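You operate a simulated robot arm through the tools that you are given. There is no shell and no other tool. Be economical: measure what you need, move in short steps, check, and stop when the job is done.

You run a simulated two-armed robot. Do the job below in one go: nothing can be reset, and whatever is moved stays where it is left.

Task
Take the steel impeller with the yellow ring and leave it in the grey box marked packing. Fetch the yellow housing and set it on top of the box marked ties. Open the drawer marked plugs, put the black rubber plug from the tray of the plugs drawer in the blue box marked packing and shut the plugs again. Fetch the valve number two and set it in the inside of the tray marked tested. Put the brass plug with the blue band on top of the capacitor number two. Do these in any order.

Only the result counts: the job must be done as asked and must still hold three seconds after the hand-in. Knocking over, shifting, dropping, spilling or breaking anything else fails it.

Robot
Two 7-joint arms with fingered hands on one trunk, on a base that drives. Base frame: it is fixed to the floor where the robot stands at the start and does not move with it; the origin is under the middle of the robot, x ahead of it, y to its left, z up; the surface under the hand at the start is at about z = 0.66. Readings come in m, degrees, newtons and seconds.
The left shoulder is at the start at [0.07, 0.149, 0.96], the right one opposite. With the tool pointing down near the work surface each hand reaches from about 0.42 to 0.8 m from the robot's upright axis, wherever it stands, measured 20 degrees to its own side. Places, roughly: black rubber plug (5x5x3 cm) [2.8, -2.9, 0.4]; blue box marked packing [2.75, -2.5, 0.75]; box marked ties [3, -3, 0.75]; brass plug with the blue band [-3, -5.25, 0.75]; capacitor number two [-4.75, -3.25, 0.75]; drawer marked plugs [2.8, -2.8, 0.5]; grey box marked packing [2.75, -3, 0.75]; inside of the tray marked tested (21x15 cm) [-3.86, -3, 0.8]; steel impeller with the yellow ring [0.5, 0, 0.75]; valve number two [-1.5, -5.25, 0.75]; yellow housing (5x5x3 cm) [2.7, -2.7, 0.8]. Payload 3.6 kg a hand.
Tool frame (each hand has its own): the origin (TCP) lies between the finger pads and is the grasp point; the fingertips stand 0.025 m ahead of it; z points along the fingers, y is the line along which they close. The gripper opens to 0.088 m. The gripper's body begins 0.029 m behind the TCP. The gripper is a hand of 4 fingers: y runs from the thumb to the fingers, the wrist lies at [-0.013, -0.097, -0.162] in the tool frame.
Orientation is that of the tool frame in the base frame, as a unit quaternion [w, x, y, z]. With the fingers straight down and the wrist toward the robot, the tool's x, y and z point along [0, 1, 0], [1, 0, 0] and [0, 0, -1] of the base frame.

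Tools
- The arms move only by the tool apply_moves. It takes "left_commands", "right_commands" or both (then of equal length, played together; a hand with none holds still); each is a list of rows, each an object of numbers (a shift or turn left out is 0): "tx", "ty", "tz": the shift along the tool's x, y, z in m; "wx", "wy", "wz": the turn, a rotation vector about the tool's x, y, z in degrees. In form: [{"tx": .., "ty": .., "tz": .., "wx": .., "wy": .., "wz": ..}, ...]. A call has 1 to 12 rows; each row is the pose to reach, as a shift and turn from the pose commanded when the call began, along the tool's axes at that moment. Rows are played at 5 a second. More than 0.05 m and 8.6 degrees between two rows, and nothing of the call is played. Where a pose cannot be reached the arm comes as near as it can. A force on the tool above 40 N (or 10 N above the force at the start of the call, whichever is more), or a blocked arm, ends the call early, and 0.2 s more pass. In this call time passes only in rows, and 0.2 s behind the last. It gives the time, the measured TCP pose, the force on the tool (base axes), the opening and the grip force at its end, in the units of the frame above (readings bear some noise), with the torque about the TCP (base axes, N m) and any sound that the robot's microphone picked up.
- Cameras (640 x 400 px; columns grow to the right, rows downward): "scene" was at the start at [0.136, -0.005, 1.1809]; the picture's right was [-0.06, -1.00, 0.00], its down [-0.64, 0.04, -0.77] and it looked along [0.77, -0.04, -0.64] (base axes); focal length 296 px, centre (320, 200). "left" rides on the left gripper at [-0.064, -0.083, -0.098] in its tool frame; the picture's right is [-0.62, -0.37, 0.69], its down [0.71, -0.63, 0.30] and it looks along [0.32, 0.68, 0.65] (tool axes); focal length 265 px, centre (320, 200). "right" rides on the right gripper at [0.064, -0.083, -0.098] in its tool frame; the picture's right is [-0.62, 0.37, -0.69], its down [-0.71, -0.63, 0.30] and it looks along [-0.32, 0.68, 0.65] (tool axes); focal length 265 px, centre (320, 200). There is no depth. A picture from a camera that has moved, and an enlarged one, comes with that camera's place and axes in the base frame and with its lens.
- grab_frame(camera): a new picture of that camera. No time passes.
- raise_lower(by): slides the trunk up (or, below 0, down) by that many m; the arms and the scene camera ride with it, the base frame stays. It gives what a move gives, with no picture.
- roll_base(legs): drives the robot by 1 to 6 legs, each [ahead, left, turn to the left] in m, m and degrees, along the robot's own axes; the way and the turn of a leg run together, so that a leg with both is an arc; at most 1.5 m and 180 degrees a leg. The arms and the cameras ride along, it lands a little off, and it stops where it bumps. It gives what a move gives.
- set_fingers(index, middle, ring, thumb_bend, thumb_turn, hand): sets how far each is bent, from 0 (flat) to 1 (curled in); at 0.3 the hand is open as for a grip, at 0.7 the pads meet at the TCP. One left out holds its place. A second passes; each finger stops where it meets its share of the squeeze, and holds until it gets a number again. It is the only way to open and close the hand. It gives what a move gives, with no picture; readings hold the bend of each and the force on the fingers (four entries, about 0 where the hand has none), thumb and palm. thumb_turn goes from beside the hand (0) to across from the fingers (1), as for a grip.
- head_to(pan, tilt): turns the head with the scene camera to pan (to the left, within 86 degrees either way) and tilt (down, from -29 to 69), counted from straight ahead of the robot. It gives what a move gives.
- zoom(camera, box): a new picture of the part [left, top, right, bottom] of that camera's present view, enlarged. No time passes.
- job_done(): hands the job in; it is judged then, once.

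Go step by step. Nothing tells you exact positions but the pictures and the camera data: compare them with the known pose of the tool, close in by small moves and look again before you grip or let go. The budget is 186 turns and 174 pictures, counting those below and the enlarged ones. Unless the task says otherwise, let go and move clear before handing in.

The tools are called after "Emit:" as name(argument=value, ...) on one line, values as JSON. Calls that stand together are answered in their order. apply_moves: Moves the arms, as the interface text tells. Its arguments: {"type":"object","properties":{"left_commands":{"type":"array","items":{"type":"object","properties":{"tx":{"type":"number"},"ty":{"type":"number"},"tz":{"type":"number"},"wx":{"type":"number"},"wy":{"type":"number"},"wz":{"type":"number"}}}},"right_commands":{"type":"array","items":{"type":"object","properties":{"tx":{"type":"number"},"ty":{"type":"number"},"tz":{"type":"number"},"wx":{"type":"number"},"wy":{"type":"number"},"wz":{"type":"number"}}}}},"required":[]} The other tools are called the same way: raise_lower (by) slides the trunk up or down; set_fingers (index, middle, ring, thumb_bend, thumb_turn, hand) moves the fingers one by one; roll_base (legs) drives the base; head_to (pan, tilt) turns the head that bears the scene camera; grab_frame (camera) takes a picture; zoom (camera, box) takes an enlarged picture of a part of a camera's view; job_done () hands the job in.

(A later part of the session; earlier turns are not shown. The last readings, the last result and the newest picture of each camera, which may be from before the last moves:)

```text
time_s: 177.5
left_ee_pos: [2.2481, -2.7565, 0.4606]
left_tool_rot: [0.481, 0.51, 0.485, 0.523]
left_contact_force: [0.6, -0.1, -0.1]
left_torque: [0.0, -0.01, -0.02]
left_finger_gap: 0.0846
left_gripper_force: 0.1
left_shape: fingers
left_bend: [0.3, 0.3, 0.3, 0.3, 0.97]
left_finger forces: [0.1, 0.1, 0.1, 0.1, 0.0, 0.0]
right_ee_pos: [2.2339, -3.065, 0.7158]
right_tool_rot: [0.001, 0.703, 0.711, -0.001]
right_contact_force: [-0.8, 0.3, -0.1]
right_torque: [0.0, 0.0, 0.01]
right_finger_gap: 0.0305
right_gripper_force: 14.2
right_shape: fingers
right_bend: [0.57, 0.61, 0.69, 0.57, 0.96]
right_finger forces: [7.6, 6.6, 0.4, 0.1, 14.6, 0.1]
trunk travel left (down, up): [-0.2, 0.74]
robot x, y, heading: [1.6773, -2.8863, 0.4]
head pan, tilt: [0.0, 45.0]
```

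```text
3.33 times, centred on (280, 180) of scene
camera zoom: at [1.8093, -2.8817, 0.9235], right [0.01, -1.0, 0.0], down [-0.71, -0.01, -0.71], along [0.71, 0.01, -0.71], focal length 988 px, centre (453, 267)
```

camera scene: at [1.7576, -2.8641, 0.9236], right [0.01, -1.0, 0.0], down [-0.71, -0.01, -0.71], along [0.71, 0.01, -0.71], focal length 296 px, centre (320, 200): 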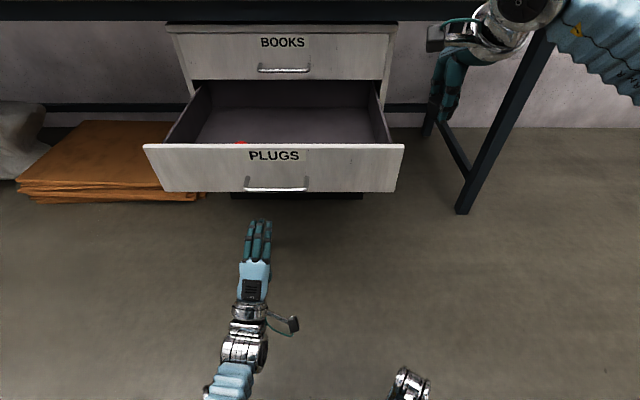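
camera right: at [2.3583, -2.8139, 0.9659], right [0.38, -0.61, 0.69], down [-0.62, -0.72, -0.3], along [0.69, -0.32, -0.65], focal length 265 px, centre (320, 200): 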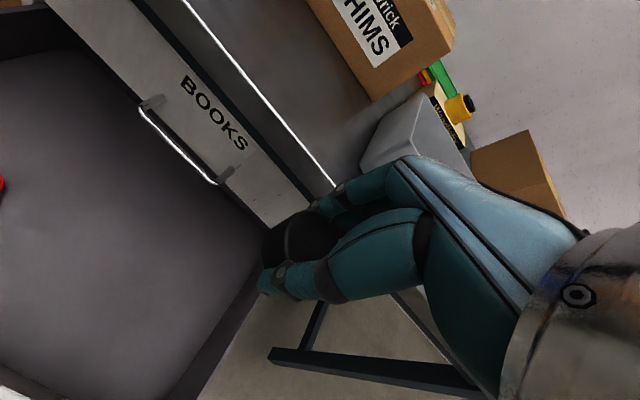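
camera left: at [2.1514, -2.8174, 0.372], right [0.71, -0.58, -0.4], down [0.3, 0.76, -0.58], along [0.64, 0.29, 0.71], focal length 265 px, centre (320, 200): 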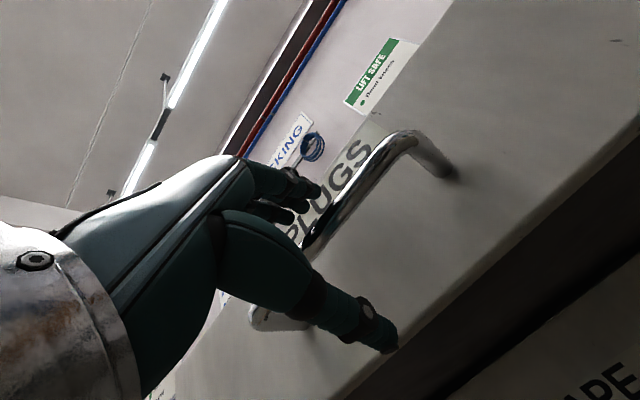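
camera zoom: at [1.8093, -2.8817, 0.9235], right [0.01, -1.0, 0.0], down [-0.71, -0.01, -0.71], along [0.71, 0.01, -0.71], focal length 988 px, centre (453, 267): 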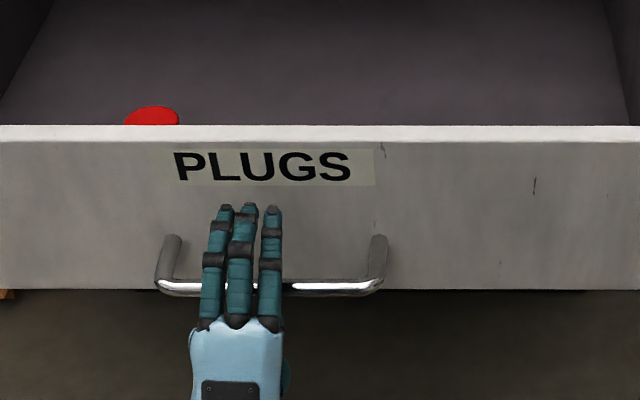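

Same posture as before around the bar. I close and push the drawer shut by driving forward.

Emit:
set_fingers(hand="left", index=0.75, middle=0.75, ring=0.75, thumb_bend=0.7)

Emit:
roll_base(legs=[[0.25, 0, 0]])

Emit:
grab_frame(camera="scene")

```text
time_s: 178.5
left_ee_pos: [2.2489, -2.7562, 0.46]
left_tool_rot: [0.48, 0.512, 0.482, 0.524]
left_contact_force: [8.1, -2.9, 2.8]
left_torque: [-0.02, 0.02, -0.11]
left_finger_gap: 0.0
left_gripper_force: 4.1
left_shape: fingers
left_bend: [0.74, 0.75, 0.74, 0.69, 0.97]
left_finger forces: [2.4, 1.4, 4.5, 0.0, 0.0, 0.1]
right_ee_pos: [2.2329, -3.0662, 0.7169]
right_tool_rot: [0.0, 0.703, 0.711, 0.0]
right_contact_force: [0.1, 0.1, -0.8]
right_torque: [0.04, 0.02, 0.02]
right_finger_gap: 0.0307
right_gripper_force: 14.3
right_shape: fingers
right_bend: [0.57, 0.61, 0.69, 0.57, 0.96]
right_finger forces: [7.6, 6.7, 0.5, 0.0, 14.7, 0.1]
trunk travel left (down, up): [-0.2, 0.74]
robot x, y, heading: [1.6772, -2.8827, 0.6]
head pan, tilt: [0.0, 45.0]
```

```text
time_s: 182.3
left_ee_pos: [2.4976, -2.755, 0.4591]
left_tool_rot: [0.48, 0.512, 0.484, 0.523]
left_contact_force: [-0.1, -0.3, 0.2]
left_torque: [-0.01, -0.02, 0.0]
left_finger_gap: 0.0
left_gripper_force: 0.1
left_shape: fingers
left_bend: [0.75, 0.75, 0.75, 0.68, 0.97]
left_finger forces: [0.1, 0.0, 0.0, 0.1, 0.0, 0.0]
right_ee_pos: [2.4828, -3.0626, 0.7169]
right_tool_rot: [0.0, 0.704, 0.711, 0.0]
right_contact_force: [-0.7, 0.5, 0.0]
right_torque: [0.04, 0.04, -0.01]
right_finger_gap: 0.0306
right_gripper_force: 14.6
right_shape: fingers
right_bend: [0.57, 0.61, 0.69, 0.57, 0.96]
right_finger forces: [7.6, 6.7, 0.5, 0.1, 14.5, 0.0]
trunk travel left (down, up): [-0.2, 0.74]
robot x, y, heading: [1.9274, -2.8814, 0.3]
head pan, tilt: [0.0, 45.0]
```

```text
99 pictures are left
camera scene: at [2.061, -2.88, 0.9235], right [0.01, -1.0, 0.0], down [-0.71, -0.01, -0.71], along [0.71, 0.01, -0.71], focal length 296 px, centre (320, 200)
```

scene: 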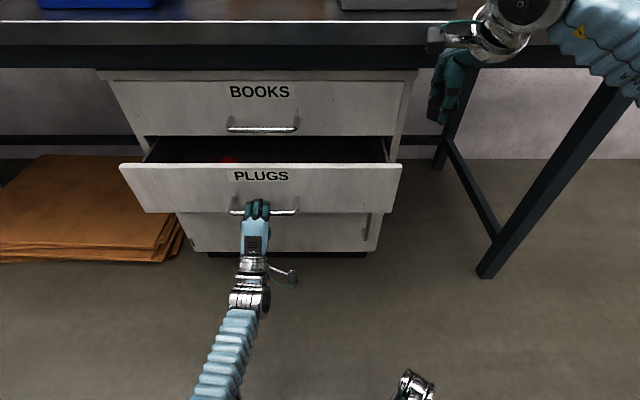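

Works; about 9 cm remain. I raise the right hand above bench level first, then push on.

Emit:
apply_moves(right_commands=[{"tz": -0.045, "ty": -0.01}, {"tz": -0.09, "ty": -0.02}, {"tz": -0.135, "ty": -0.03}, {"tz": -0.18, "ty": -0.04}, {"tz": -0.225, "ty": -0.05}, {"tz": -0.25, "ty": -0.06}])

Emit:
roll_base(legs=[[0.08, 0, 0]])

Emit:
grab_frame(camera="scene")

```text
time_s: 183.7
left_ee_pos: [2.4971, -2.7551, 0.4585]
left_tool_rot: [0.48, 0.513, 0.483, 0.523]
left_contact_force: [0.2, -0.4, -1.1]
left_torque: [0.01, 0.01, 0.01]
left_finger_gap: 0.0002
left_gripper_force: 0.1
left_shape: fingers
left_bend: [0.75, 0.75, 0.75, 0.68, 0.97]
left_finger forces: [0.0, 0.0, 0.1, 0.1, 0.0, 0.0]
right_ee_pos: [2.4225, -3.0643, 0.9677]
right_tool_rot: [0.001, 0.703, 0.711, -0.001]
right_contact_force: [0.7, 0.4, -0.9]
right_torque: [0.01, -0.03, 0.0]
right_finger_gap: 0.0303
right_gripper_force: 14.6
right_shape: fingers
right_bend: [0.57, 0.61, 0.69, 0.57, 0.96]
right_finger forces: [7.7, 6.7, 0.4, 0.1, 14.3, 0.0]
trunk travel left (down, up): [-0.2, 0.74]
robot x, y, heading: [1.9295, -2.8802, 0.1]
head pan, tilt: [0.0, 45.0]
```

```text
time_s: 185.3
left_ee_pos: [2.577, -2.755, 0.4575]
left_tool_rot: [0.479, 0.513, 0.484, 0.523]
left_contact_force: [-0.6, -0.4, -0.2]
left_torque: [0.0, 0.0, 0.0]
left_finger_gap: 0.0
left_gripper_force: 0.0
left_shape: fingers
left_bend: [0.75, 0.75, 0.75, 0.68, 0.97]
left_finger forces: [0.0, 0.1, 0.0, 0.1, 0.1, 0.0]
right_ee_pos: [2.5033, -3.0638, 0.9675]
right_tool_rot: [0.0, 0.703, 0.711, 0.0]
right_contact_force: [0.8, 0.2, -0.5]
right_torque: [-0.01, -0.01, -0.01]
right_finger_gap: 0.0302
right_gripper_force: 15.0
right_shape: fingers
right_bend: [0.57, 0.61, 0.69, 0.57, 0.96]
right_finger forces: [7.7, 6.7, 0.4, 0.0, 14.3, 0.0]
trunk travel left (down, up): [-0.2, 0.74]
robot x, y, heading: [2.0113, -2.8778, 0.6]
head pan, tilt: [0.0, 45.0]
```

```text
98 pictures are left
camera scene: at [2.144, -2.8796, 0.9235], right [0.01, -1.0, 0.0], down [-0.71, 0.0, -0.71], along [0.71, 0.01, -0.71], focal length 296 px, centre (320, 200)
```

scene: 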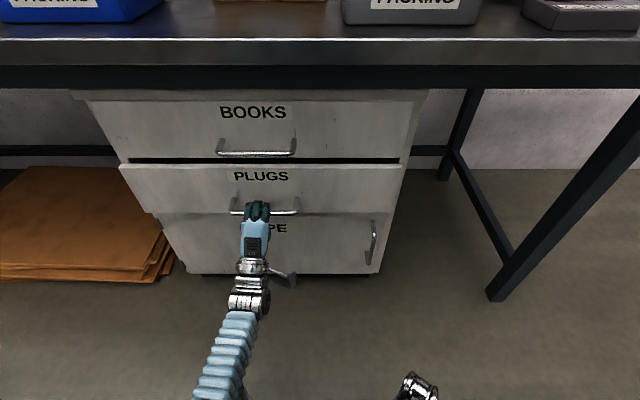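

About 1–2 cm remain. I finish the push with the arm in small steps.

Emit:
apply_moves(left_commands=[{"tz": 0.006}, {"tz": 0.012}, {"tz": 0.018}, {"tz": 0.024}, {"tz": 0.03}])

Emit:
zoom(camera="scene", box=[80, 80, 440, 290])

Emit:
grab_frame(camera="left")

```text
time_s: 186.6
left_ee_pos: [2.6069, -2.7541, 0.4592]
left_tool_rot: [0.48, 0.512, 0.484, 0.523]
left_contact_force: [-0.5, 0.8, -0.2]
left_torque: [0.02, -0.01, 0.04]
left_finger_gap: 0.0
left_gripper_force: 0.1
left_shape: fingers
left_bend: [0.75, 0.75, 0.75, 0.68, 0.97]
left_finger forces: [0.1, 0.0, 0.1, 0.0, 0.1, 0.0]
right_ee_pos: [2.5028, -3.0646, 0.9667]
right_tool_rot: [0.0, 0.703, 0.711, 0.001]
right_contact_force: [-0.5, -0.3, -0.3]
right_torque: [-0.01, 0.0, 0.03]
right_finger_gap: 0.0303
right_gripper_force: 14.5
right_shape: fingers
right_bend: [0.57, 0.61, 0.7, 0.57, 0.96]
right_finger forces: [7.7, 6.6, 0.5, 0.0, 14.4, 0.0]
trunk travel left (down, up): [-0.2, 0.74]
robot x, y, heading: [2.0061, -2.8784, 0.3]
head pan, tilt: [0.0, 45.0]
```

```text
1.78 times, centred on (260, 185) of scene
camera zoom: at [2.1437, -2.8794, 0.9235], right [0.01, -1.0, 0.0], down [-0.71, -0.01, -0.71], along [0.71, 0.01, -0.71], focal length 527 px, centre (427, 227)
```

zoom: 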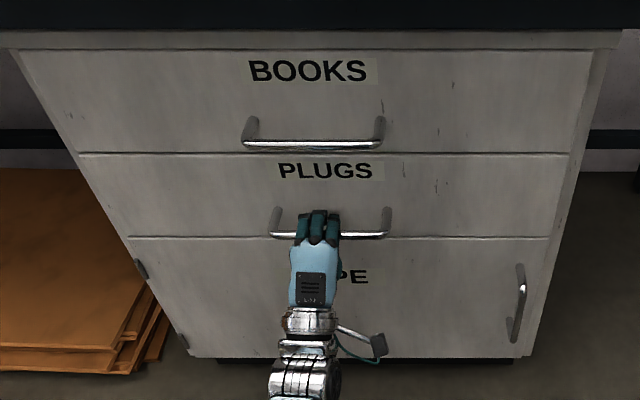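

```text
96 pictures are left
camera left: at [2.509, -2.8143, 0.3706], right [0.7, -0.58, -0.41], down [0.3, 0.76, -0.57], along [0.64, 0.28, 0.71], focal length 265 px, centre (320, 200)
```

left: 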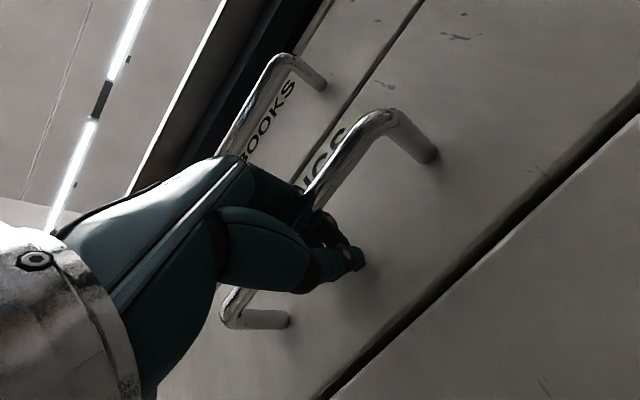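

It looks flush. I push a little more to feel the stop, then open and withdraw.

Emit:
apply_moves(left_commands=[{"tz": 0.004}, {"tz": 0.008}, {"tz": 0.012}, {"tz": 0.016}])

Emit:
zoom(camera="scene", box=[80, 80, 440, 290])

```text
time_s: 187.1
left_ee_pos: [2.6081, -2.7552, 0.4553]
left_tool_rot: [0.479, 0.514, 0.483, 0.522]
left_contact_force: [-19.3, 2.6, 1.2]
left_torque: [0.0, 0.14, -0.06]
left_finger_gap: 0.0
left_gripper_force: 11.9
left_shape: fingers
left_bend: [0.75, 0.75, 0.75, 0.71, 0.98]
left_finger forces: [0.1, 0.1, 0.0, 0.0, 24.8, 0.0]
right_ee_pos: [2.5032, -3.0631, 0.9681]
right_tool_rot: [-0.001, 0.703, 0.711, 0.0]
right_contact_force: [0.8, 0.3, -0.3]
right_torque: [-0.01, 0.02, -0.02]
right_finger_gap: 0.0306
right_gripper_force: 14.2
right_shape: fingers
right_bend: [0.57, 0.61, 0.7, 0.57, 0.96]
right_finger forces: [7.7, 6.8, 0.6, 0.1, 14.5, 0.0]
trunk travel left (down, up): [-0.2, 0.74]
robot x, y, heading: [2.0095, -2.8818, 0.3]
head pan, tilt: [0.0, 45.0]
stopped in row 2 (left hand): the force on the tool passed its limit at 47 N (the readings are from after the stop); the commanded pose is now the measured one
```

```text
1.78 times, centred on (260, 185) of scene
camera zoom: at [2.143, -2.8795, 0.9237], right [0.01, -1.0, 0.0], down [-0.71, -0.01, -0.71], along [0.71, 0.01, -0.71], focal length 527 px, centre (427, 227)
```

zoom: 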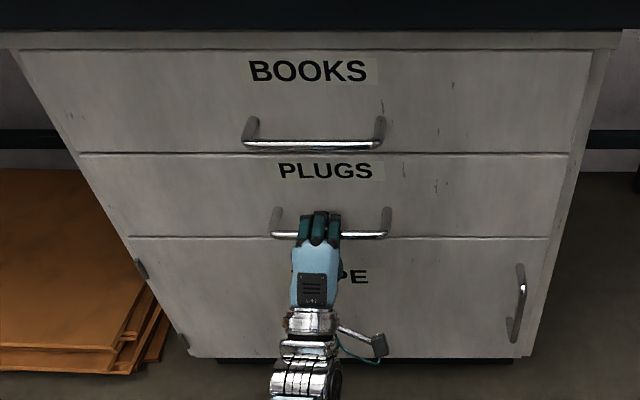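

The drawer is shut against its stop. I relieve, open the left hand and withdraw it.

Emit:
apply_moves(left_commands=[{"tz": -0.006}])

Emit:
set_fingers(hand="left", index=0.25, middle=0.25, ring=0.25, thumb_bend=0.25)

Emit:
grab_frame(camera="left")

```text
time_s: 187.5
left_ee_pos: [2.6028, -2.7561, 0.4541]
left_tool_rot: [0.479, 0.515, 0.484, 0.521]
left_contact_force: [-0.1, 0.0, 0.0]
left_torque: [0.0, 0.02, 0.03]
left_finger_gap: 0.0
left_gripper_force: 0.3
left_shape: fingers
left_bend: [0.75, 0.75, 0.75, 0.68, 0.98]
left_finger forces: [0.1, 0.0, 0.1, 0.0, 0.1, 0.0]
right_ee_pos: [2.5041, -3.0646, 0.9673]
right_tool_rot: [0.0, 0.703, 0.711, 0.0]
right_contact_force: [0.5, 0.0, 0.2]
right_torque: [-0.01, -0.01, 0.04]
right_finger_gap: 0.0303
right_gripper_force: 14.8
right_shape: fingers
right_bend: [0.57, 0.61, 0.7, 0.57, 0.96]
right_finger forces: [7.6, 6.6, 0.5, 0.0, 14.3, 0.0]
trunk travel left (down, up): [-0.2, 0.74]
robot x, y, heading: [2.007, -2.8856, 0.3]
head pan, tilt: [0.0, 45.0]
```

```text
time_s: 188.5
left_ee_pos: [2.6041, -2.7551, 0.4533]
left_tool_rot: [0.479, 0.515, 0.484, 0.522]
left_contact_force: [-0.6, -0.6, 1.1]
left_torque: [-0.01, -0.04, -0.01]
left_finger_gap: 0.0939
left_gripper_force: 0.0
left_shape: fingers
left_bend: [0.25, 0.25, 0.25, 0.25, 0.98]
left_finger forces: [0.0, 0.0, 0.0, 0.0, 0.0, 0.1]
right_ee_pos: [2.5029, -3.0648, 0.9673]
right_tool_rot: [0.0, 0.703, 0.712, -0.001]
right_contact_force: [0.0, 0.4, 0.2]
right_torque: [-0.03, -0.01, 0.01]
right_finger_gap: 0.0305
right_gripper_force: 14.5
right_shape: fingers
right_bend: [0.57, 0.61, 0.7, 0.57, 0.96]
right_finger forces: [7.6, 6.7, 0.5, 0.0, 14.4, 0.0]
trunk travel left (down, up): [-0.2, 0.74]
robot x, y, heading: [2.0111, -2.8801, 0.1]
head pan, tilt: [0.0, 45.0]
```

```text
94 pictures are left
camera left: at [2.5057, -2.8146, 0.3668], right [0.7, -0.58, -0.41], down [0.3, 0.76, -0.58], along [0.65, 0.28, 0.71], focal length 265 px, centre (320, 200)
```

left: 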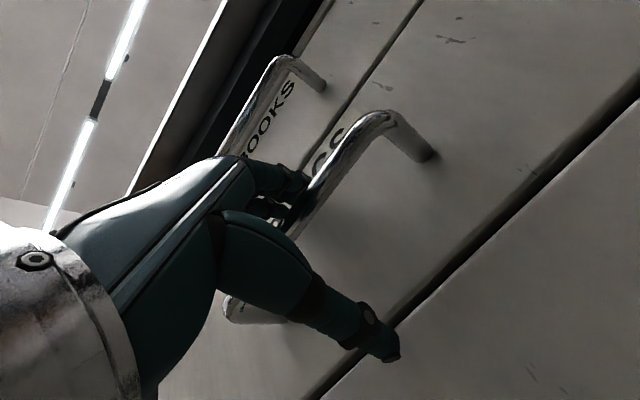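

I back out, raise the trunk and turn the left hand down again, well off the bench.

Emit:
roll_base(legs=[[-0.35, 0, 0]])

Emit:
raise_lower(by=0.25)

Emit:
apply_moves(left_commands=[{"wx": 8.2, "ty": 0.025}, {"wx": 16.4, "ty": 0.05}, {"wx": 24.5, "ty": 0.075}, {"wx": 32.7, "ty": 0.1}, {"wx": 40.9, "ty": 0.125}, {"wx": 49.1, "ty": 0.15}, {"wx": 57.3, "ty": 0.175}, {"wx": 65.5, "ty": 0.2}, {"wx": 73.6, "ty": 0.225}, {"wx": 81.8, "ty": 0.25}, {"wx": 90, "ty": 0.275}])

Emit:
head_to(pan=10, tilt=30)

Emit:
grab_frame(camera="scene")

```text
time_s: 193.5
left_ee_pos: [2.2522, -2.7562, 0.4542]
left_tool_rot: [0.477, 0.513, 0.485, 0.523]
left_contact_force: [-0.4, 1.1, 0.5]
left_torque: [-0.03, 0.03, 0.03]
left_finger_gap: 0.0941
left_gripper_force: 0.1
left_shape: fingers
left_bend: [0.25, 0.25, 0.25, 0.25, 0.98]
left_finger forces: [0.1, 0.1, 0.0, 0.1, 0.1, 0.0]
right_ee_pos: [2.1528, -3.0654, 0.9668]
right_tool_rot: [0.0, 0.703, 0.711, 0.0]
right_contact_force: [-0.5, -0.5, -0.1]
right_torque: [0.0, -0.03, -0.02]
right_finger_gap: 0.0302
right_gripper_force: 14.2
right_shape: fingers
right_bend: [0.57, 0.61, 0.7, 0.57, 0.96]
right_finger forces: [7.8, 6.6, 0.4, 0.0, 14.4, 0.1]
trunk travel left (down, up): [-0.2, 0.74]
robot x, y, heading: [1.6597, -2.8839, 0.4]
head pan, tilt: [0.0, 45.0]
```

```text
time_s: 196.1
left_ee_pos: [2.2528, -2.7572, 0.7039]
left_tool_rot: [0.478, 0.514, 0.484, 0.522]
left_contact_force: [0.2, 0.7, 0.5]
left_torque: [-0.03, 0.0, 0.0]
left_finger_gap: 0.0939
left_gripper_force: 0.0
left_shape: fingers
left_bend: [0.25, 0.25, 0.25, 0.25, 0.98]
left_finger forces: [0.0, 0.0, 0.1, 0.0, 0.0, 0.1]
right_ee_pos: [2.1525, -3.0665, 1.2166]
right_tool_rot: [0.0, 0.702, 0.713, 0.0]
right_contact_force: [-0.5, 0.4, -0.9]
right_torque: [0.02, -0.01, 0.0]
right_finger_gap: 0.0304
right_gripper_force: 14.5
right_shape: fingers
right_bend: [0.57, 0.61, 0.7, 0.57, 0.96]
right_finger forces: [7.7, 6.7, 0.6, 0.0, 14.3, 0.0]
trunk travel left (down, up): [-0.45, 0.49]
robot x, y, heading: [1.6602, -2.8855, 0.6]
head pan, tilt: [0.0, 45.0]
```

```text
time_s: 196.9
left_ee_pos: [2.254, -2.7259, 0.7722]
left_tool_rot: [0.296, 0.637, 0.541, 0.462]
left_contact_force: [0.3, -0.5, 0.1]
left_torque: [0.0, 0.0, -0.04]
left_finger_gap: 0.0945
left_gripper_force: 0.1
left_shape: fingers
left_bend: [0.25, 0.25, 0.25, 0.25, 0.98]
left_finger forces: [0.0, 0.0, 0.0, 0.1, 0.0, 0.1]
right_ee_pos: [2.153, -3.0659, 1.217]
right_tool_rot: [0.0, 0.702, 0.712, -0.001]
right_contact_force: [0.2, 0.2, -1.0]
right_torque: [-0.04, -0.01, 0.0]
right_finger_gap: 0.0302
right_gripper_force: 14.5
right_shape: fingers
right_bend: [0.57, 0.61, 0.7, 0.57, 0.96]
right_finger forces: [7.7, 6.7, 0.5, 0.0, 14.3, 0.0]
trunk travel left (down, up): [-0.45, 0.49]
robot x, y, heading: [1.6586, -2.8831, 0.4]
head pan, tilt: [0.0, 45.0]
stopped in row 4 (left hand): the arm was blocked; the commanded pose is now the measured one
```

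```text
time_s: 197.7
left_ee_pos: [2.2542, -2.728, 0.7717]
left_tool_rot: [0.296, 0.637, 0.541, 0.462]
left_contact_force: [-0.4, -0.2, -1.0]
left_torque: [0.02, 0.0, 0.0]
left_finger_gap: 0.0941
left_gripper_force: 0.0
left_shape: fingers
left_bend: [0.25, 0.25, 0.25, 0.25, 0.98]
left_finger forces: [0.1, 0.1, 0.0, 0.0, 0.0, 0.0]
right_ee_pos: [2.1527, -3.0663, 1.2168]
right_tool_rot: [0.0, 0.703, 0.712, 0.0]
right_contact_force: [0.1, 1.0, -0.6]
right_torque: [0.04, 0.02, 0.02]
right_finger_gap: 0.0301
right_gripper_force: 14.3
right_shape: fingers
right_bend: [0.57, 0.61, 0.7, 0.57, 0.96]
right_finger forces: [7.7, 6.6, 0.5, 0.0, 14.2, 0.0]
trunk travel left (down, up): [-0.45, 0.49]
robot x, y, heading: [1.6581, -2.882, 0.7]
head pan, tilt: [10.0, 30.0]
```

```text
93 pictures are left
camera scene: at [1.7993, -2.8664, 1.1961], right [0.18, -0.98, 0.0], down [-0.49, -0.09, -0.87], along [0.85, 0.16, -0.5], focal length 296 px, centre (320, 200)
```

scene: 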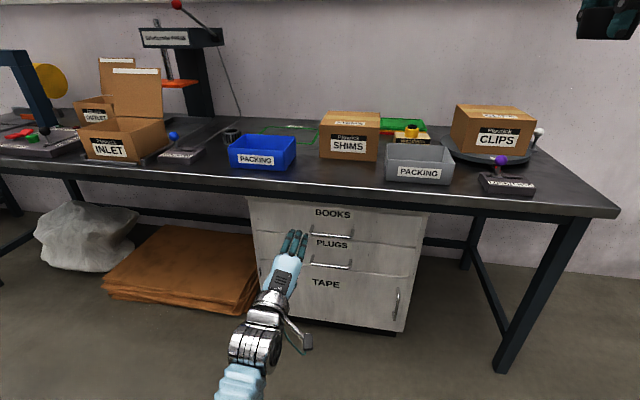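

The left arm hits a joint limit while turning there. I first move that hand up and outward, then turn.

Emit:
apply_moves(left_commands=[{"tx": 0.03, "ty": 0.032, "tz": -0.014}, {"tx": 0.061, "ty": 0.064, "tz": -0.028}, {"tx": 0.092, "ty": 0.096, "tz": -0.042}, {"tx": 0.122, "ty": 0.127, "tz": -0.056}, {"tx": 0.153, "ty": 0.159, "tz": -0.07}, {"tx": 0.183, "ty": 0.191, "tz": -0.084}])

Emit:
grab_frame(camera="scene")

```text
time_s: 199.1
left_ee_pos: [2.254, -2.6068, 1.0216]
left_tool_rot: [0.299, 0.636, 0.542, 0.461]
left_contact_force: [0.4, -0.2, 0.0]
left_torque: [-0.02, 0.01, -0.01]
left_finger_gap: 0.094
left_gripper_force: 0.0
left_shape: fingers
left_bend: [0.25, 0.25, 0.25, 0.25, 0.98]
left_finger forces: [0.0, 0.1, 0.0, 0.1, 0.0, 0.1]
right_ee_pos: [2.1535, -3.0656, 1.217]
right_tool_rot: [0.001, 0.702, 0.712, -0.001]
right_contact_force: [-0.8, -0.5, -0.2]
right_torque: [0.0, -0.01, -0.02]
right_finger_gap: 0.0304
right_gripper_force: 14.7
right_shape: fingers
right_bend: [0.57, 0.61, 0.7, 0.57, 0.96]
right_finger forces: [7.6, 6.7, 0.5, 0.0, 14.3, 0.0]
trunk travel left (down, up): [-0.45, 0.49]
robot x, y, heading: [1.6586, -2.8861, 0.5]
head pan, tilt: [10.0, 30.0]
```

```text
92 pictures are left
camera scene: at [1.7989, -2.866, 1.1961], right [0.18, -0.98, 0.0], down [-0.49, -0.09, -0.87], along [0.85, 0.16, -0.5], focal length 296 px, centre (320, 200)
```

scene: 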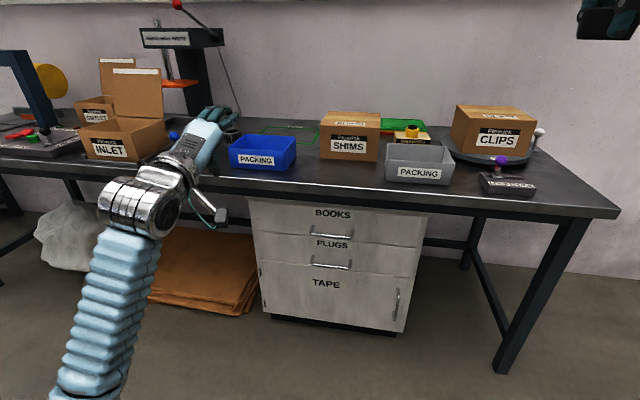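

Moved freely. Now I turn it down by the computed rotation.

Emit:
apply_moves(left_commands=[{"wx": 8.1, "wy": -1.8, "wz": -1.0}, {"wx": 16.3, "wy": -3.5, "wz": -2.1}, {"wx": 24.4, "wy": -5.3, "wz": -3.1}, {"wx": 32.5, "wy": -7.1, "wz": -4.1}, {"wx": 40.7, "wy": -8.9, "wz": -5.2}, {"wx": 48.8, "wy": -10.6, "wz": -6.2}, {"wx": 57.0, "wy": -12.4, "wz": -7.3}, {"wx": 65.1, "wy": -14.2, "wz": -8.3}])

```text
time_s: 200.9
left_ee_pos: [2.2532, -2.6066, 1.0218]
left_tool_rot: [0.002, 0.706, 0.708, -0.001]
left_contact_force: [0.3, 0.7, -0.1]
left_torque: [0.02, 0.01, 0.02]
left_finger_gap: 0.0943
left_gripper_force: 0.0
left_shape: fingers
left_bend: [0.25, 0.25, 0.25, 0.25, 0.98]
left_finger forces: [0.0, 0.0, 0.1, 0.1, 0.1, 0.0]
right_ee_pos: [2.1529, -3.0656, 1.2172]
right_tool_rot: [0.0, 0.702, 0.712, 0.0]
right_contact_force: [-0.9, -0.4, -0.4]
right_torque: [0.01, 0.0, -0.03]
right_finger_gap: 0.0302
right_gripper_force: 14.4
right_shape: fingers
right_bend: [0.57, 0.61, 0.7, 0.57, 0.96]
right_finger forces: [7.7, 6.6, 0.5, 0.0, 14.4, 0.0]
trunk travel left (down, up): [-0.45, 0.49]
robot x, y, heading: [1.6591, -2.8832, 0.6]
head pan, tilt: [10.0, 30.0]
```

Now to the blue box. I tuck the left hand back and up, then shift left and forward so the right hand gets over the blue box.

Emit:
apply_moves(left_commands=[{"ty": -0.03, "tz": -0.03}, {"ty": -0.06, "tz": -0.06}, {"ty": -0.09, "tz": -0.09}, {"ty": -0.12, "tz": -0.12}])

Emit:
roll_base(legs=[[0, 0.37, -0.5], [0.46, 0, 0]])

Emit:
head_to(pan=0, tilt=45)

Emit:
grab_frame(camera="scene")

Emit:
grab_frame(camera="right")

```text
time_s: 201.9
left_ee_pos: [2.131, -2.6061, 1.1447]
left_tool_rot: [0.002, 0.706, 0.708, 0.0]
left_contact_force: [0.0, 0.3, 0.3]
left_torque: [0.02, -0.01, -0.02]
left_finger_gap: 0.0941
left_gripper_force: 0.1
left_shape: fingers
left_bend: [0.25, 0.25, 0.25, 0.25, 0.98]
left_finger forces: [0.0, 0.1, 0.1, 0.2, 0.0, 0.0]
right_ee_pos: [2.15, -3.0665, 1.2183]
right_tool_rot: [0.001, 0.702, 0.712, 0.001]
right_contact_force: [-0.6, -0.3, 0.3]
right_torque: [0.03, 0.0, 0.01]
right_finger_gap: 0.03
right_gripper_force: 14.9
right_shape: fingers
right_bend: [0.57, 0.61, 0.7, 0.57, 0.96]
right_finger forces: [7.7, 6.7, 0.5, 0.0, 14.3, 0.0]
trunk travel left (down, up): [-0.45, 0.49]
robot x, y, heading: [1.66, -2.8877, 0.5]
head pan, tilt: [10.0, 30.0]
```

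```text
time_s: 213.1
left_ee_pos: [2.5934, -2.2469, 1.1423]
left_tool_rot: [0.002, 0.71, 0.705, -0.001]
left_contact_force: [1.3, -0.3, 0.2]
left_torque: [0.0, 0.02, 0.01]
left_finger_gap: 0.0944
left_gripper_force: 0.2
left_shape: fingers
left_bend: [0.25, 0.25, 0.25, 0.25, 0.98]
left_finger forces: [0.0, 0.0, 0.1, 0.0, 0.1, 0.0]
right_ee_pos: [2.6061, -2.7072, 1.2177]
right_tool_rot: [0.001, 0.707, 0.707, 0.0]
right_contact_force: [-0.2, -0.2, -1.1]
right_torque: [0.03, -0.03, 0.0]
right_finger_gap: 0.0304
right_gripper_force: 14.6
right_shape: fingers
right_bend: [0.57, 0.61, 0.7, 0.57, 0.96]
right_finger forces: [7.7, 6.7, 0.5, 0.0, 14.2, 0.1]
trunk travel left (down, up): [-0.45, 0.49]
robot x, y, heading: [2.1143, -2.518, -0.1]
head pan, tilt: [10.0, 30.0]
```

```text
time_s: 213.8
left_ee_pos: [2.593, -2.2465, 1.1417]
left_tool_rot: [0.002, 0.71, 0.704, 0.0]
left_contact_force: [0.2, 0.0, -0.6]
left_torque: [0.0, -0.03, -0.03]
left_finger_gap: 0.0943
left_gripper_force: 0.1
left_shape: fingers
left_bend: [0.25, 0.25, 0.25, 0.25, 0.98]
left_finger forces: [0.0, 0.0, 0.0, 0.1, 0.0, 0.0]
right_ee_pos: [2.606, -2.7051, 1.2178]
right_tool_rot: [0.0, 0.706, 0.708, -0.002]
right_contact_force: [-0.2, 0.9, -0.1]
right_torque: [-0.05, -0.02, -0.01]
right_finger_gap: 0.0303
right_gripper_force: 14.7
right_shape: fingers
right_bend: [0.57, 0.61, 0.7, 0.57, 0.96]
right_finger forces: [7.6, 6.6, 0.5, 0.1, 14.2, 0.1]
trunk travel left (down, up): [-0.45, 0.49]
robot x, y, heading: [2.1182, -2.5147, -0.1]
head pan, tilt: [0.0, 45.0]
```

```text
91 pictures are left
camera scene: at [2.2478, -2.5184, 1.1736], right [0.0, -1.0, 0.0], down [-0.71, 0.0, -0.71], along [0.71, 0.0, -0.71], focal length 296 px, centre (320, 200)
```

scene: 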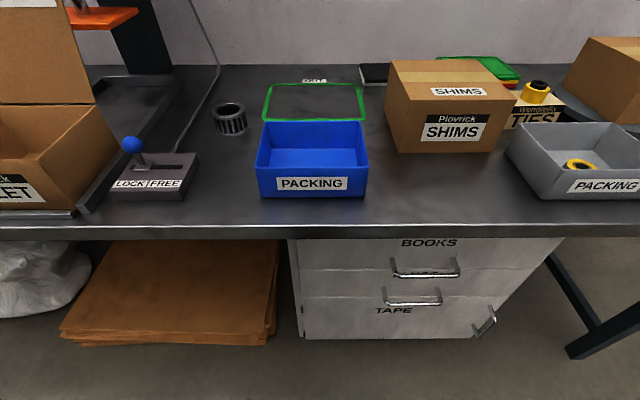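

```text
90 pictures are left
camera right: at [2.5228, -2.6436, 1.3161], right [0.37, -0.62, 0.69], down [-0.63, -0.72, -0.3], along [0.68, -0.32, -0.65], focal length 265 px, centre (320, 200)
```

right: 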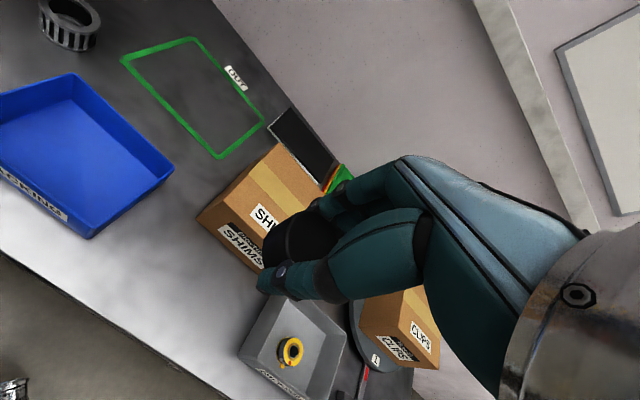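

The drawer is shut. The blue box centre is about (2.70, -2.51); I carry the plug over it and down to z ≈ 0.93.

Emit:
apply_moves(right_commands=[{"tx": 0.04, "ty": 0.019}, {"tx": 0.08, "ty": 0.038}, {"tx": 0.12, "ty": 0.056}, {"tx": 0.16, "ty": 0.075}, {"tx": 0.197, "ty": 0.092}, {"tx": 0.197, "ty": 0.092, "tz": 0.05}, {"tx": 0.197, "ty": 0.092, "tz": 0.1}, {"tx": 0.197, "ty": 0.092, "tz": 0.15}, {"tx": 0.197, "ty": 0.092, "tz": 0.2}, {"tx": 0.197, "ty": 0.092, "tz": 0.245}, {"tx": 0.197, "ty": 0.092, "tz": 0.288}])

Emit:
grab_frame(camera="scene")

Emit:
grab_frame(camera="right")

```text
time_s: 216.2
left_ee_pos: [2.5935, -2.2466, 1.1415]
left_tool_rot: [0.001, 0.71, 0.704, -0.001]
left_contact_force: [0.0, 0.7, 0.1]
left_torque: [-0.01, 0.02, 0.03]
left_finger_gap: 0.0943
left_gripper_force: 0.1
left_shape: fingers
left_bend: [0.25, 0.25, 0.25, 0.25, 0.98]
left_finger forces: [0.0, 0.1, 0.0, 0.0, 0.0, 0.1]
right_ee_pos: [2.7004, -2.5083, 0.9278]
right_tool_rot: [0.001, 0.706, 0.708, -0.001]
right_contact_force: [0.0, -0.3, 0.0]
right_torque: [0.0, -0.02, -0.05]
right_finger_gap: 0.0299
right_gripper_force: 14.4
right_shape: fingers
right_bend: [0.57, 0.61, 0.7, 0.57, 0.96]
right_finger forces: [7.6, 6.7, 0.5, 0.0, 13.6, 0.0]
right hand out of reach, approached as far as the arm can: row 4, 5
trunk travel left (down, up): [-0.45, 0.49]
robot x, y, heading: [2.1169, -2.5186, -0.1]
head pan, tilt: [0.0, 45.0]
```

```text
89 pictures are left
camera scene: at [2.2493, -2.5182, 1.1734], right [0.0, -1.0, 0.0], down [-0.71, 0.0, -0.71], along [0.71, 0.0, -0.71], focal length 296 px, centre (320, 200)
```

scene: 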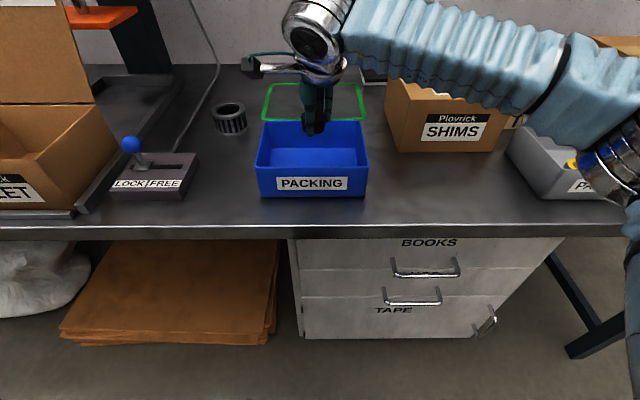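

```text
88 pictures are left
camera right: at [2.6158, -2.4458, 1.0263], right [0.37, -0.62, 0.69], down [-0.63, -0.72, -0.3], along [0.68, -0.32, -0.65], focal length 265 px, centre (320, 200)
```

right: 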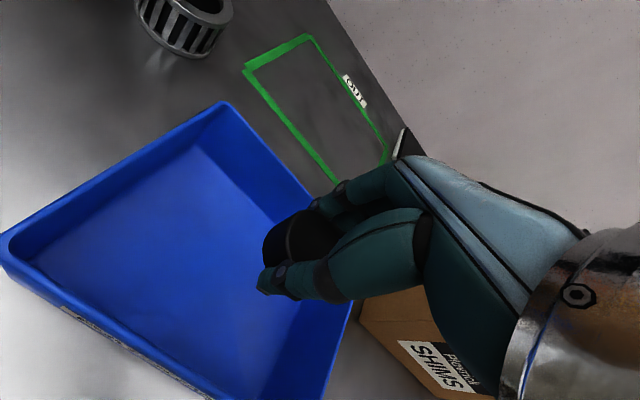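

Emit:
apply_moves(right_commands=[{"tz": 0.03}, {"tz": 0.055}, {"tz": 0.075}, {"tz": 0.08}, {"tz": 0.084}])

Emit:
grab_frame(camera="right")

Emit:
zoom(camera="scene", box=[230, 60, 410, 210])

```text
time_s: 217.4
left_ee_pos: [2.5918, -2.2454, 1.142]
left_tool_rot: [0.002, 0.71, 0.704, -0.001]
left_contact_force: [-1.1, 0.8, 0.2]
left_torque: [0.02, 0.0, -0.02]
left_finger_gap: 0.0942
left_gripper_force: 0.1
left_shape: fingers
left_bend: [0.25, 0.25, 0.25, 0.25, 0.98]
left_finger forces: [0.0, 0.0, 0.0, 0.0, 0.0, 0.0]
right_ee_pos: [2.6988, -2.509, 0.8449]
right_tool_rot: [0.0, 0.707, 0.707, -0.001]
right_contact_force: [0.5, -0.1, -0.7]
right_torque: [0.01, -0.01, -0.02]
right_finger_gap: 0.0297
right_gripper_force: 13.9
right_shape: fingers
right_bend: [0.57, 0.61, 0.7, 0.57, 0.96]
right_finger forces: [7.6, 6.6, 0.6, 0.0, 13.7, 0.0]
trunk travel left (down, up): [-0.45, 0.49]
robot x, y, heading: [2.1171, -2.5196, -0.2]
head pan, tilt: [0.0, 45.0]
```

```text
87 pictures are left
camera right: at [2.6148, -2.4466, 0.9431], right [0.37, -0.62, 0.69], down [-0.63, -0.72, -0.3], along [0.68, -0.32, -0.65], focal length 265 px, centre (320, 200)
```

right: 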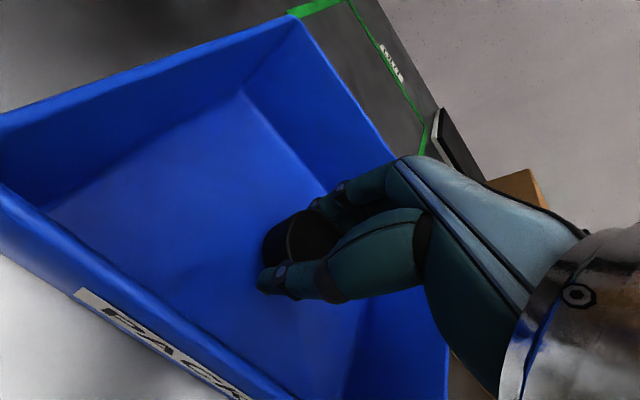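

```text
2.67 times, centred on (320, 135) of scene
camera zoom: at [2.2478, -2.5185, 1.1736], right [0.0, -1.0, 0.0], down [-0.71, 0.0, -0.71], along [0.71, 0.0, -0.71], focal length 790 px, centre (320, 373)
```

zoom: 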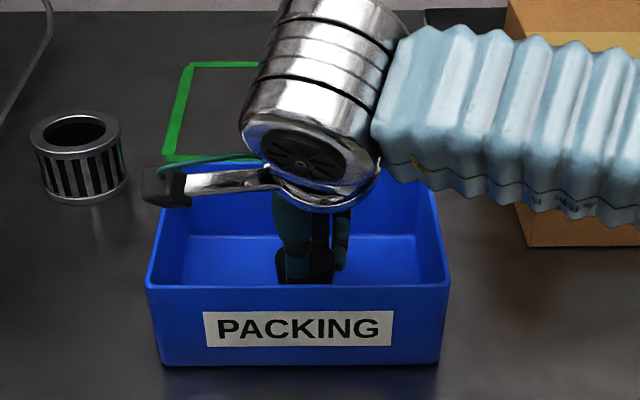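

Emit:
apply_moves(right_commands=[{"tz": 0.003}, {"tz": 0.006}, {"tz": 0.009}, {"tz": 0.012}, {"tz": 0.015}])

```text
time_s: 218.6
left_ee_pos: [2.591, -2.245, 1.1426]
left_tool_rot: [0.002, 0.711, 0.704, 0.0]
left_contact_force: [0.1, -1.1, 0.0]
left_torque: [-0.04, 0.01, 0.0]
left_finger_gap: 0.0944
left_gripper_force: 0.0
left_shape: fingers
left_bend: [0.25, 0.25, 0.25, 0.25, 0.98]
left_finger forces: [0.0, 0.0, 0.0, 0.0, 0.0, 0.0]
right_ee_pos: [2.6984, -2.5088, 0.8328]
right_tool_rot: [0.002, 0.707, 0.707, 0.002]
right_contact_force: [1.5, 0.3, 12.1]
right_torque: [-0.1, -0.23, 0.03]
right_finger_gap: 0.0298
right_gripper_force: 19.9
right_shape: fingers
right_bend: [0.57, 0.61, 0.7, 0.57, 0.95]
right_finger forces: [7.6, 17.1, 0.5, 0.0, 14.6, 0.0]
trunk travel left (down, up): [-0.45, 0.49]
robot x, y, heading: [2.1138, -2.5164, 0.3]
head pan, tilt: [0.0, 45.0]
```

The plug rests on the box floor. I relieve a bit and open.

Emit:
apply_moves(right_commands=[{"tz": -0.003}])

Emit:
set_fingers(hand="right", index=0.38, middle=0.38, ring=0.38, thumb_bend=0.36)

Emit:
grab_frame(camera="right")

```text
time_s: 219.0
left_ee_pos: [2.5916, -2.2462, 1.1426]
left_tool_rot: [0.002, 0.71, 0.704, -0.001]
left_contact_force: [0.3, -0.1, 0.1]
left_torque: [0.01, -0.08, 0.02]
left_finger_gap: 0.0938
left_gripper_force: 0.0
left_shape: fingers
left_bend: [0.25, 0.25, 0.25, 0.25, 0.98]
left_finger forces: [0.0, 0.1, 0.0, 0.0, 0.1, 0.0]
right_ee_pos: [2.698, -2.5096, 0.8331]
right_tool_rot: [0.0, 0.707, 0.708, 0.0]
right_contact_force: [3.6, 1.0, 7.0]
right_torque: [0.0, -0.24, 0.04]
right_finger_gap: 0.03
right_gripper_force: 18.1
right_shape: fingers
right_bend: [0.57, 0.61, 0.7, 0.57, 0.96]
right_finger forces: [8.0, 13.8, 0.5, 0.0, 13.9, 0.0]
trunk travel left (down, up): [-0.45, 0.49]
robot x, y, heading: [2.1166, -2.518, -0.4]
head pan, tilt: [0.0, 45.0]
```

```text
time_s: 220.0
left_ee_pos: [2.5923, -2.2464, 1.1422]
left_tool_rot: [0.002, 0.71, 0.704, 0.0]
left_contact_force: [0.6, 0.8, -0.7]
left_torque: [0.05, -0.01, -0.01]
left_finger_gap: 0.094
left_gripper_force: 0.0
left_shape: fingers
left_bend: [0.25, 0.25, 0.25, 0.25, 0.98]
left_finger forces: [0.1, 0.1, 0.0, 0.1, 0.0, 0.0]
right_ee_pos: [2.6985, -2.5096, 0.8332]
right_tool_rot: [0.001, 0.706, 0.708, -0.001]
right_contact_force: [-0.9, 0.3, 0.6]
right_torque: [-0.01, 0.03, 0.0]
right_finger_gap: 0.0694
right_gripper_force: 0.1
right_shape: fingers
right_bend: [0.38, 0.38, 0.38, 0.36, 0.97]
right_finger forces: [0.0, 0.0, 0.0, 0.1, 0.0, 0.1]
trunk travel left (down, up): [-0.45, 0.49]
robot x, y, heading: [2.1169, -2.514, -0.2]
head pan, tilt: [0.0, 45.0]
```

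```text
85 pictures are left
camera right: at [2.6148, -2.4468, 0.9312], right [0.37, -0.62, 0.69], down [-0.63, -0.72, -0.3], along [0.68, -0.32, -0.65], focal length 265 px, centre (320, 200)
```

right: 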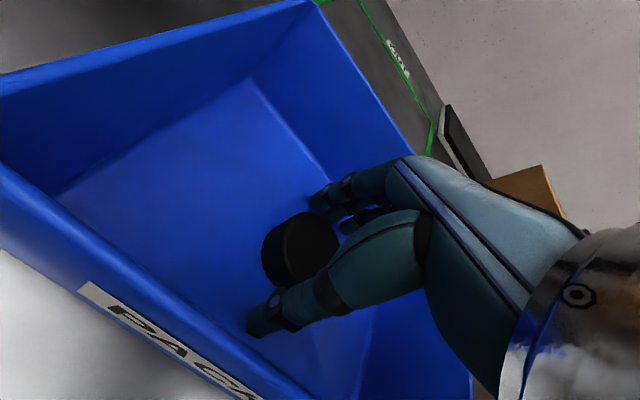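

Free in the box. I lift out, move the right hand to its side, and back off the bench.

Emit:
apply_moves(right_commands=[{"tz": -0.02}, {"tz": -0.06}, {"tz": -0.105}, {"tz": -0.15}, {"tz": -0.195}, {"tz": -0.24}, {"tz": -0.24, "ty": -0.045}, {"tz": -0.24, "ty": -0.09}, {"tz": -0.24, "ty": -0.12, "tx": -0.03}, {"tz": -0.24, "ty": -0.12, "tx": -0.075}, {"tz": -0.24, "ty": -0.12, "tx": -0.12}, {"tz": -0.24, "ty": -0.12, "tx": -0.16}])

Emit:
grab_frame(camera="scene")

Emit:
roll_base(legs=[[-0.6, 0, 0]])

Emit:
head_to(pan=-86, tilt=15)

Emit:
grab_frame(camera="scene")

```text
time_s: 222.6
left_ee_pos: [2.5924, -2.2476, 1.142]
left_tool_rot: [0.001, 0.71, 0.704, 0.001]
left_contact_force: [-0.5, -0.2, 0.4]
left_torque: [0.0, -0.02, 0.01]
left_finger_gap: 0.0941
left_gripper_force: 0.0
left_shape: fingers
left_bend: [0.25, 0.25, 0.25, 0.25, 0.98]
left_finger forces: [0.1, 0.0, 0.1, 0.0, 0.0, 0.1]
right_ee_pos: [2.5782, -2.6719, 1.0736]
right_tool_rot: [0.0, 0.706, 0.708, -0.001]
right_contact_force: [-0.1, -0.1, 0.0]
right_torque: [0.0, -0.01, 0.04]
right_finger_gap: 0.0695
right_gripper_force: 0.0
right_shape: fingers
right_bend: [0.38, 0.38, 0.38, 0.36, 0.97]
right_finger forces: [0.0, 0.0, 0.0, 0.0, 0.0, 0.0]
trunk travel left (down, up): [-0.45, 0.49]
robot x, y, heading: [2.1156, -2.5204, 0.0]
head pan, tilt: [0.0, 45.0]
```

```text
84 pictures are left
camera scene: at [2.2478, -2.5205, 1.1736], right [0.0, -1.0, 0.0], down [-0.71, 0.0, -0.71], along [0.71, 0.0, -0.71], focal length 296 px, centre (320, 200)
```

scene: 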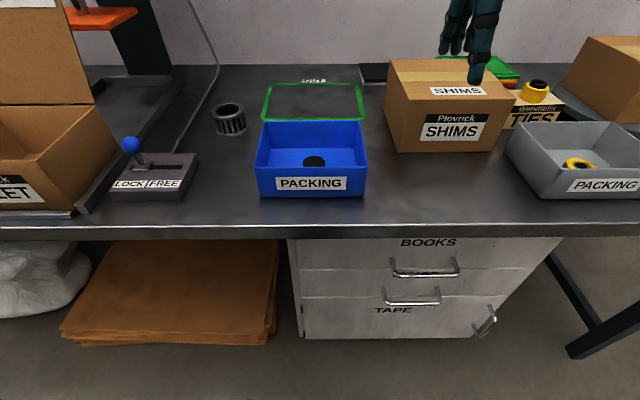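

```text
time_s: 230.7
left_ee_pos: [1.9972, -2.2458, 1.1426]
left_tool_rot: [0.002, 0.712, 0.702, 0.0]
left_contact_force: [0.0, -0.2, -0.3]
left_torque: [0.01, -0.03, -0.01]
left_finger_gap: 0.0943
left_gripper_force: 0.0
left_shape: fingers
left_bend: [0.25, 0.25, 0.25, 0.25, 0.98]
left_finger forces: [0.1, 0.0, 0.0, 0.0, 0.0, 0.0]
right_ee_pos: [1.9806, -2.6691, 1.0738]
right_tool_rot: [0.0, 0.707, 0.707, 0.0]
right_contact_force: [0.2, 0.4, -0.6]
right_torque: [-0.01, 0.0, -0.01]
right_finger_gap: 0.0699
right_gripper_force: 0.0
right_shape: fingers
right_bend: [0.38, 0.38, 0.38, 0.36, 0.97]
right_finger forces: [0.1, 0.0, 0.0, 0.0, 0.1, 0.0]
trunk travel left (down, up): [-0.45, 0.49]
robot x, y, heading: [1.5143, -2.5173, -0.4]
head pan, tilt: [0.0, 45.0]
```

```text
time_s: 232.3
left_ee_pos: [1.9971, -2.2458, 1.1427]
left_tool_rot: [0.002, 0.711, 0.703, 0.0]
left_contact_force: [-0.8, -1.0, 0.4]
left_torque: [0.0, 0.01, -0.01]
left_finger_gap: 0.0942
left_gripper_force: 0.0
left_shape: fingers
left_bend: [0.25, 0.25, 0.25, 0.25, 0.98]
left_finger forces: [0.1, 0.1, 0.0, 0.1, 0.0, 0.1]
right_ee_pos: [1.9811, -2.6695, 1.0732]
right_tool_rot: [0.001, 0.708, 0.706, -0.001]
right_contact_force: [0.1, -0.2, 0.3]
right_torque: [-0.01, 0.03, 0.01]
right_finger_gap: 0.0698
right_gripper_force: 0.1
right_shape: fingers
right_bend: [0.38, 0.38, 0.38, 0.36, 0.97]
right_finger forces: [0.0, 0.0, 0.1, 0.1, 0.0, 0.0]
trunk travel left (down, up): [-0.45, 0.49]
robot x, y, heading: [1.5192, -2.5149, -0.2]
head pan, tilt: [-85.9, 15.0]
```

```text
83 pictures are left
camera scene: at [1.5756, -2.6094, 1.2203], right [-1.0, -0.07, 0.0], down [-0.02, 0.26, -0.97], along [0.06, -0.96, -0.26], focal length 296 px, centre (320, 200)
```

scene: 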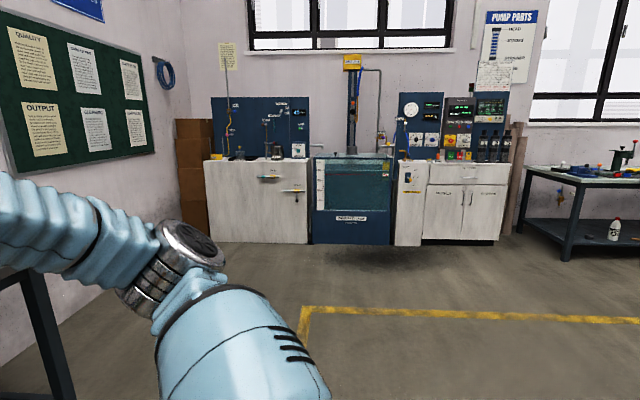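

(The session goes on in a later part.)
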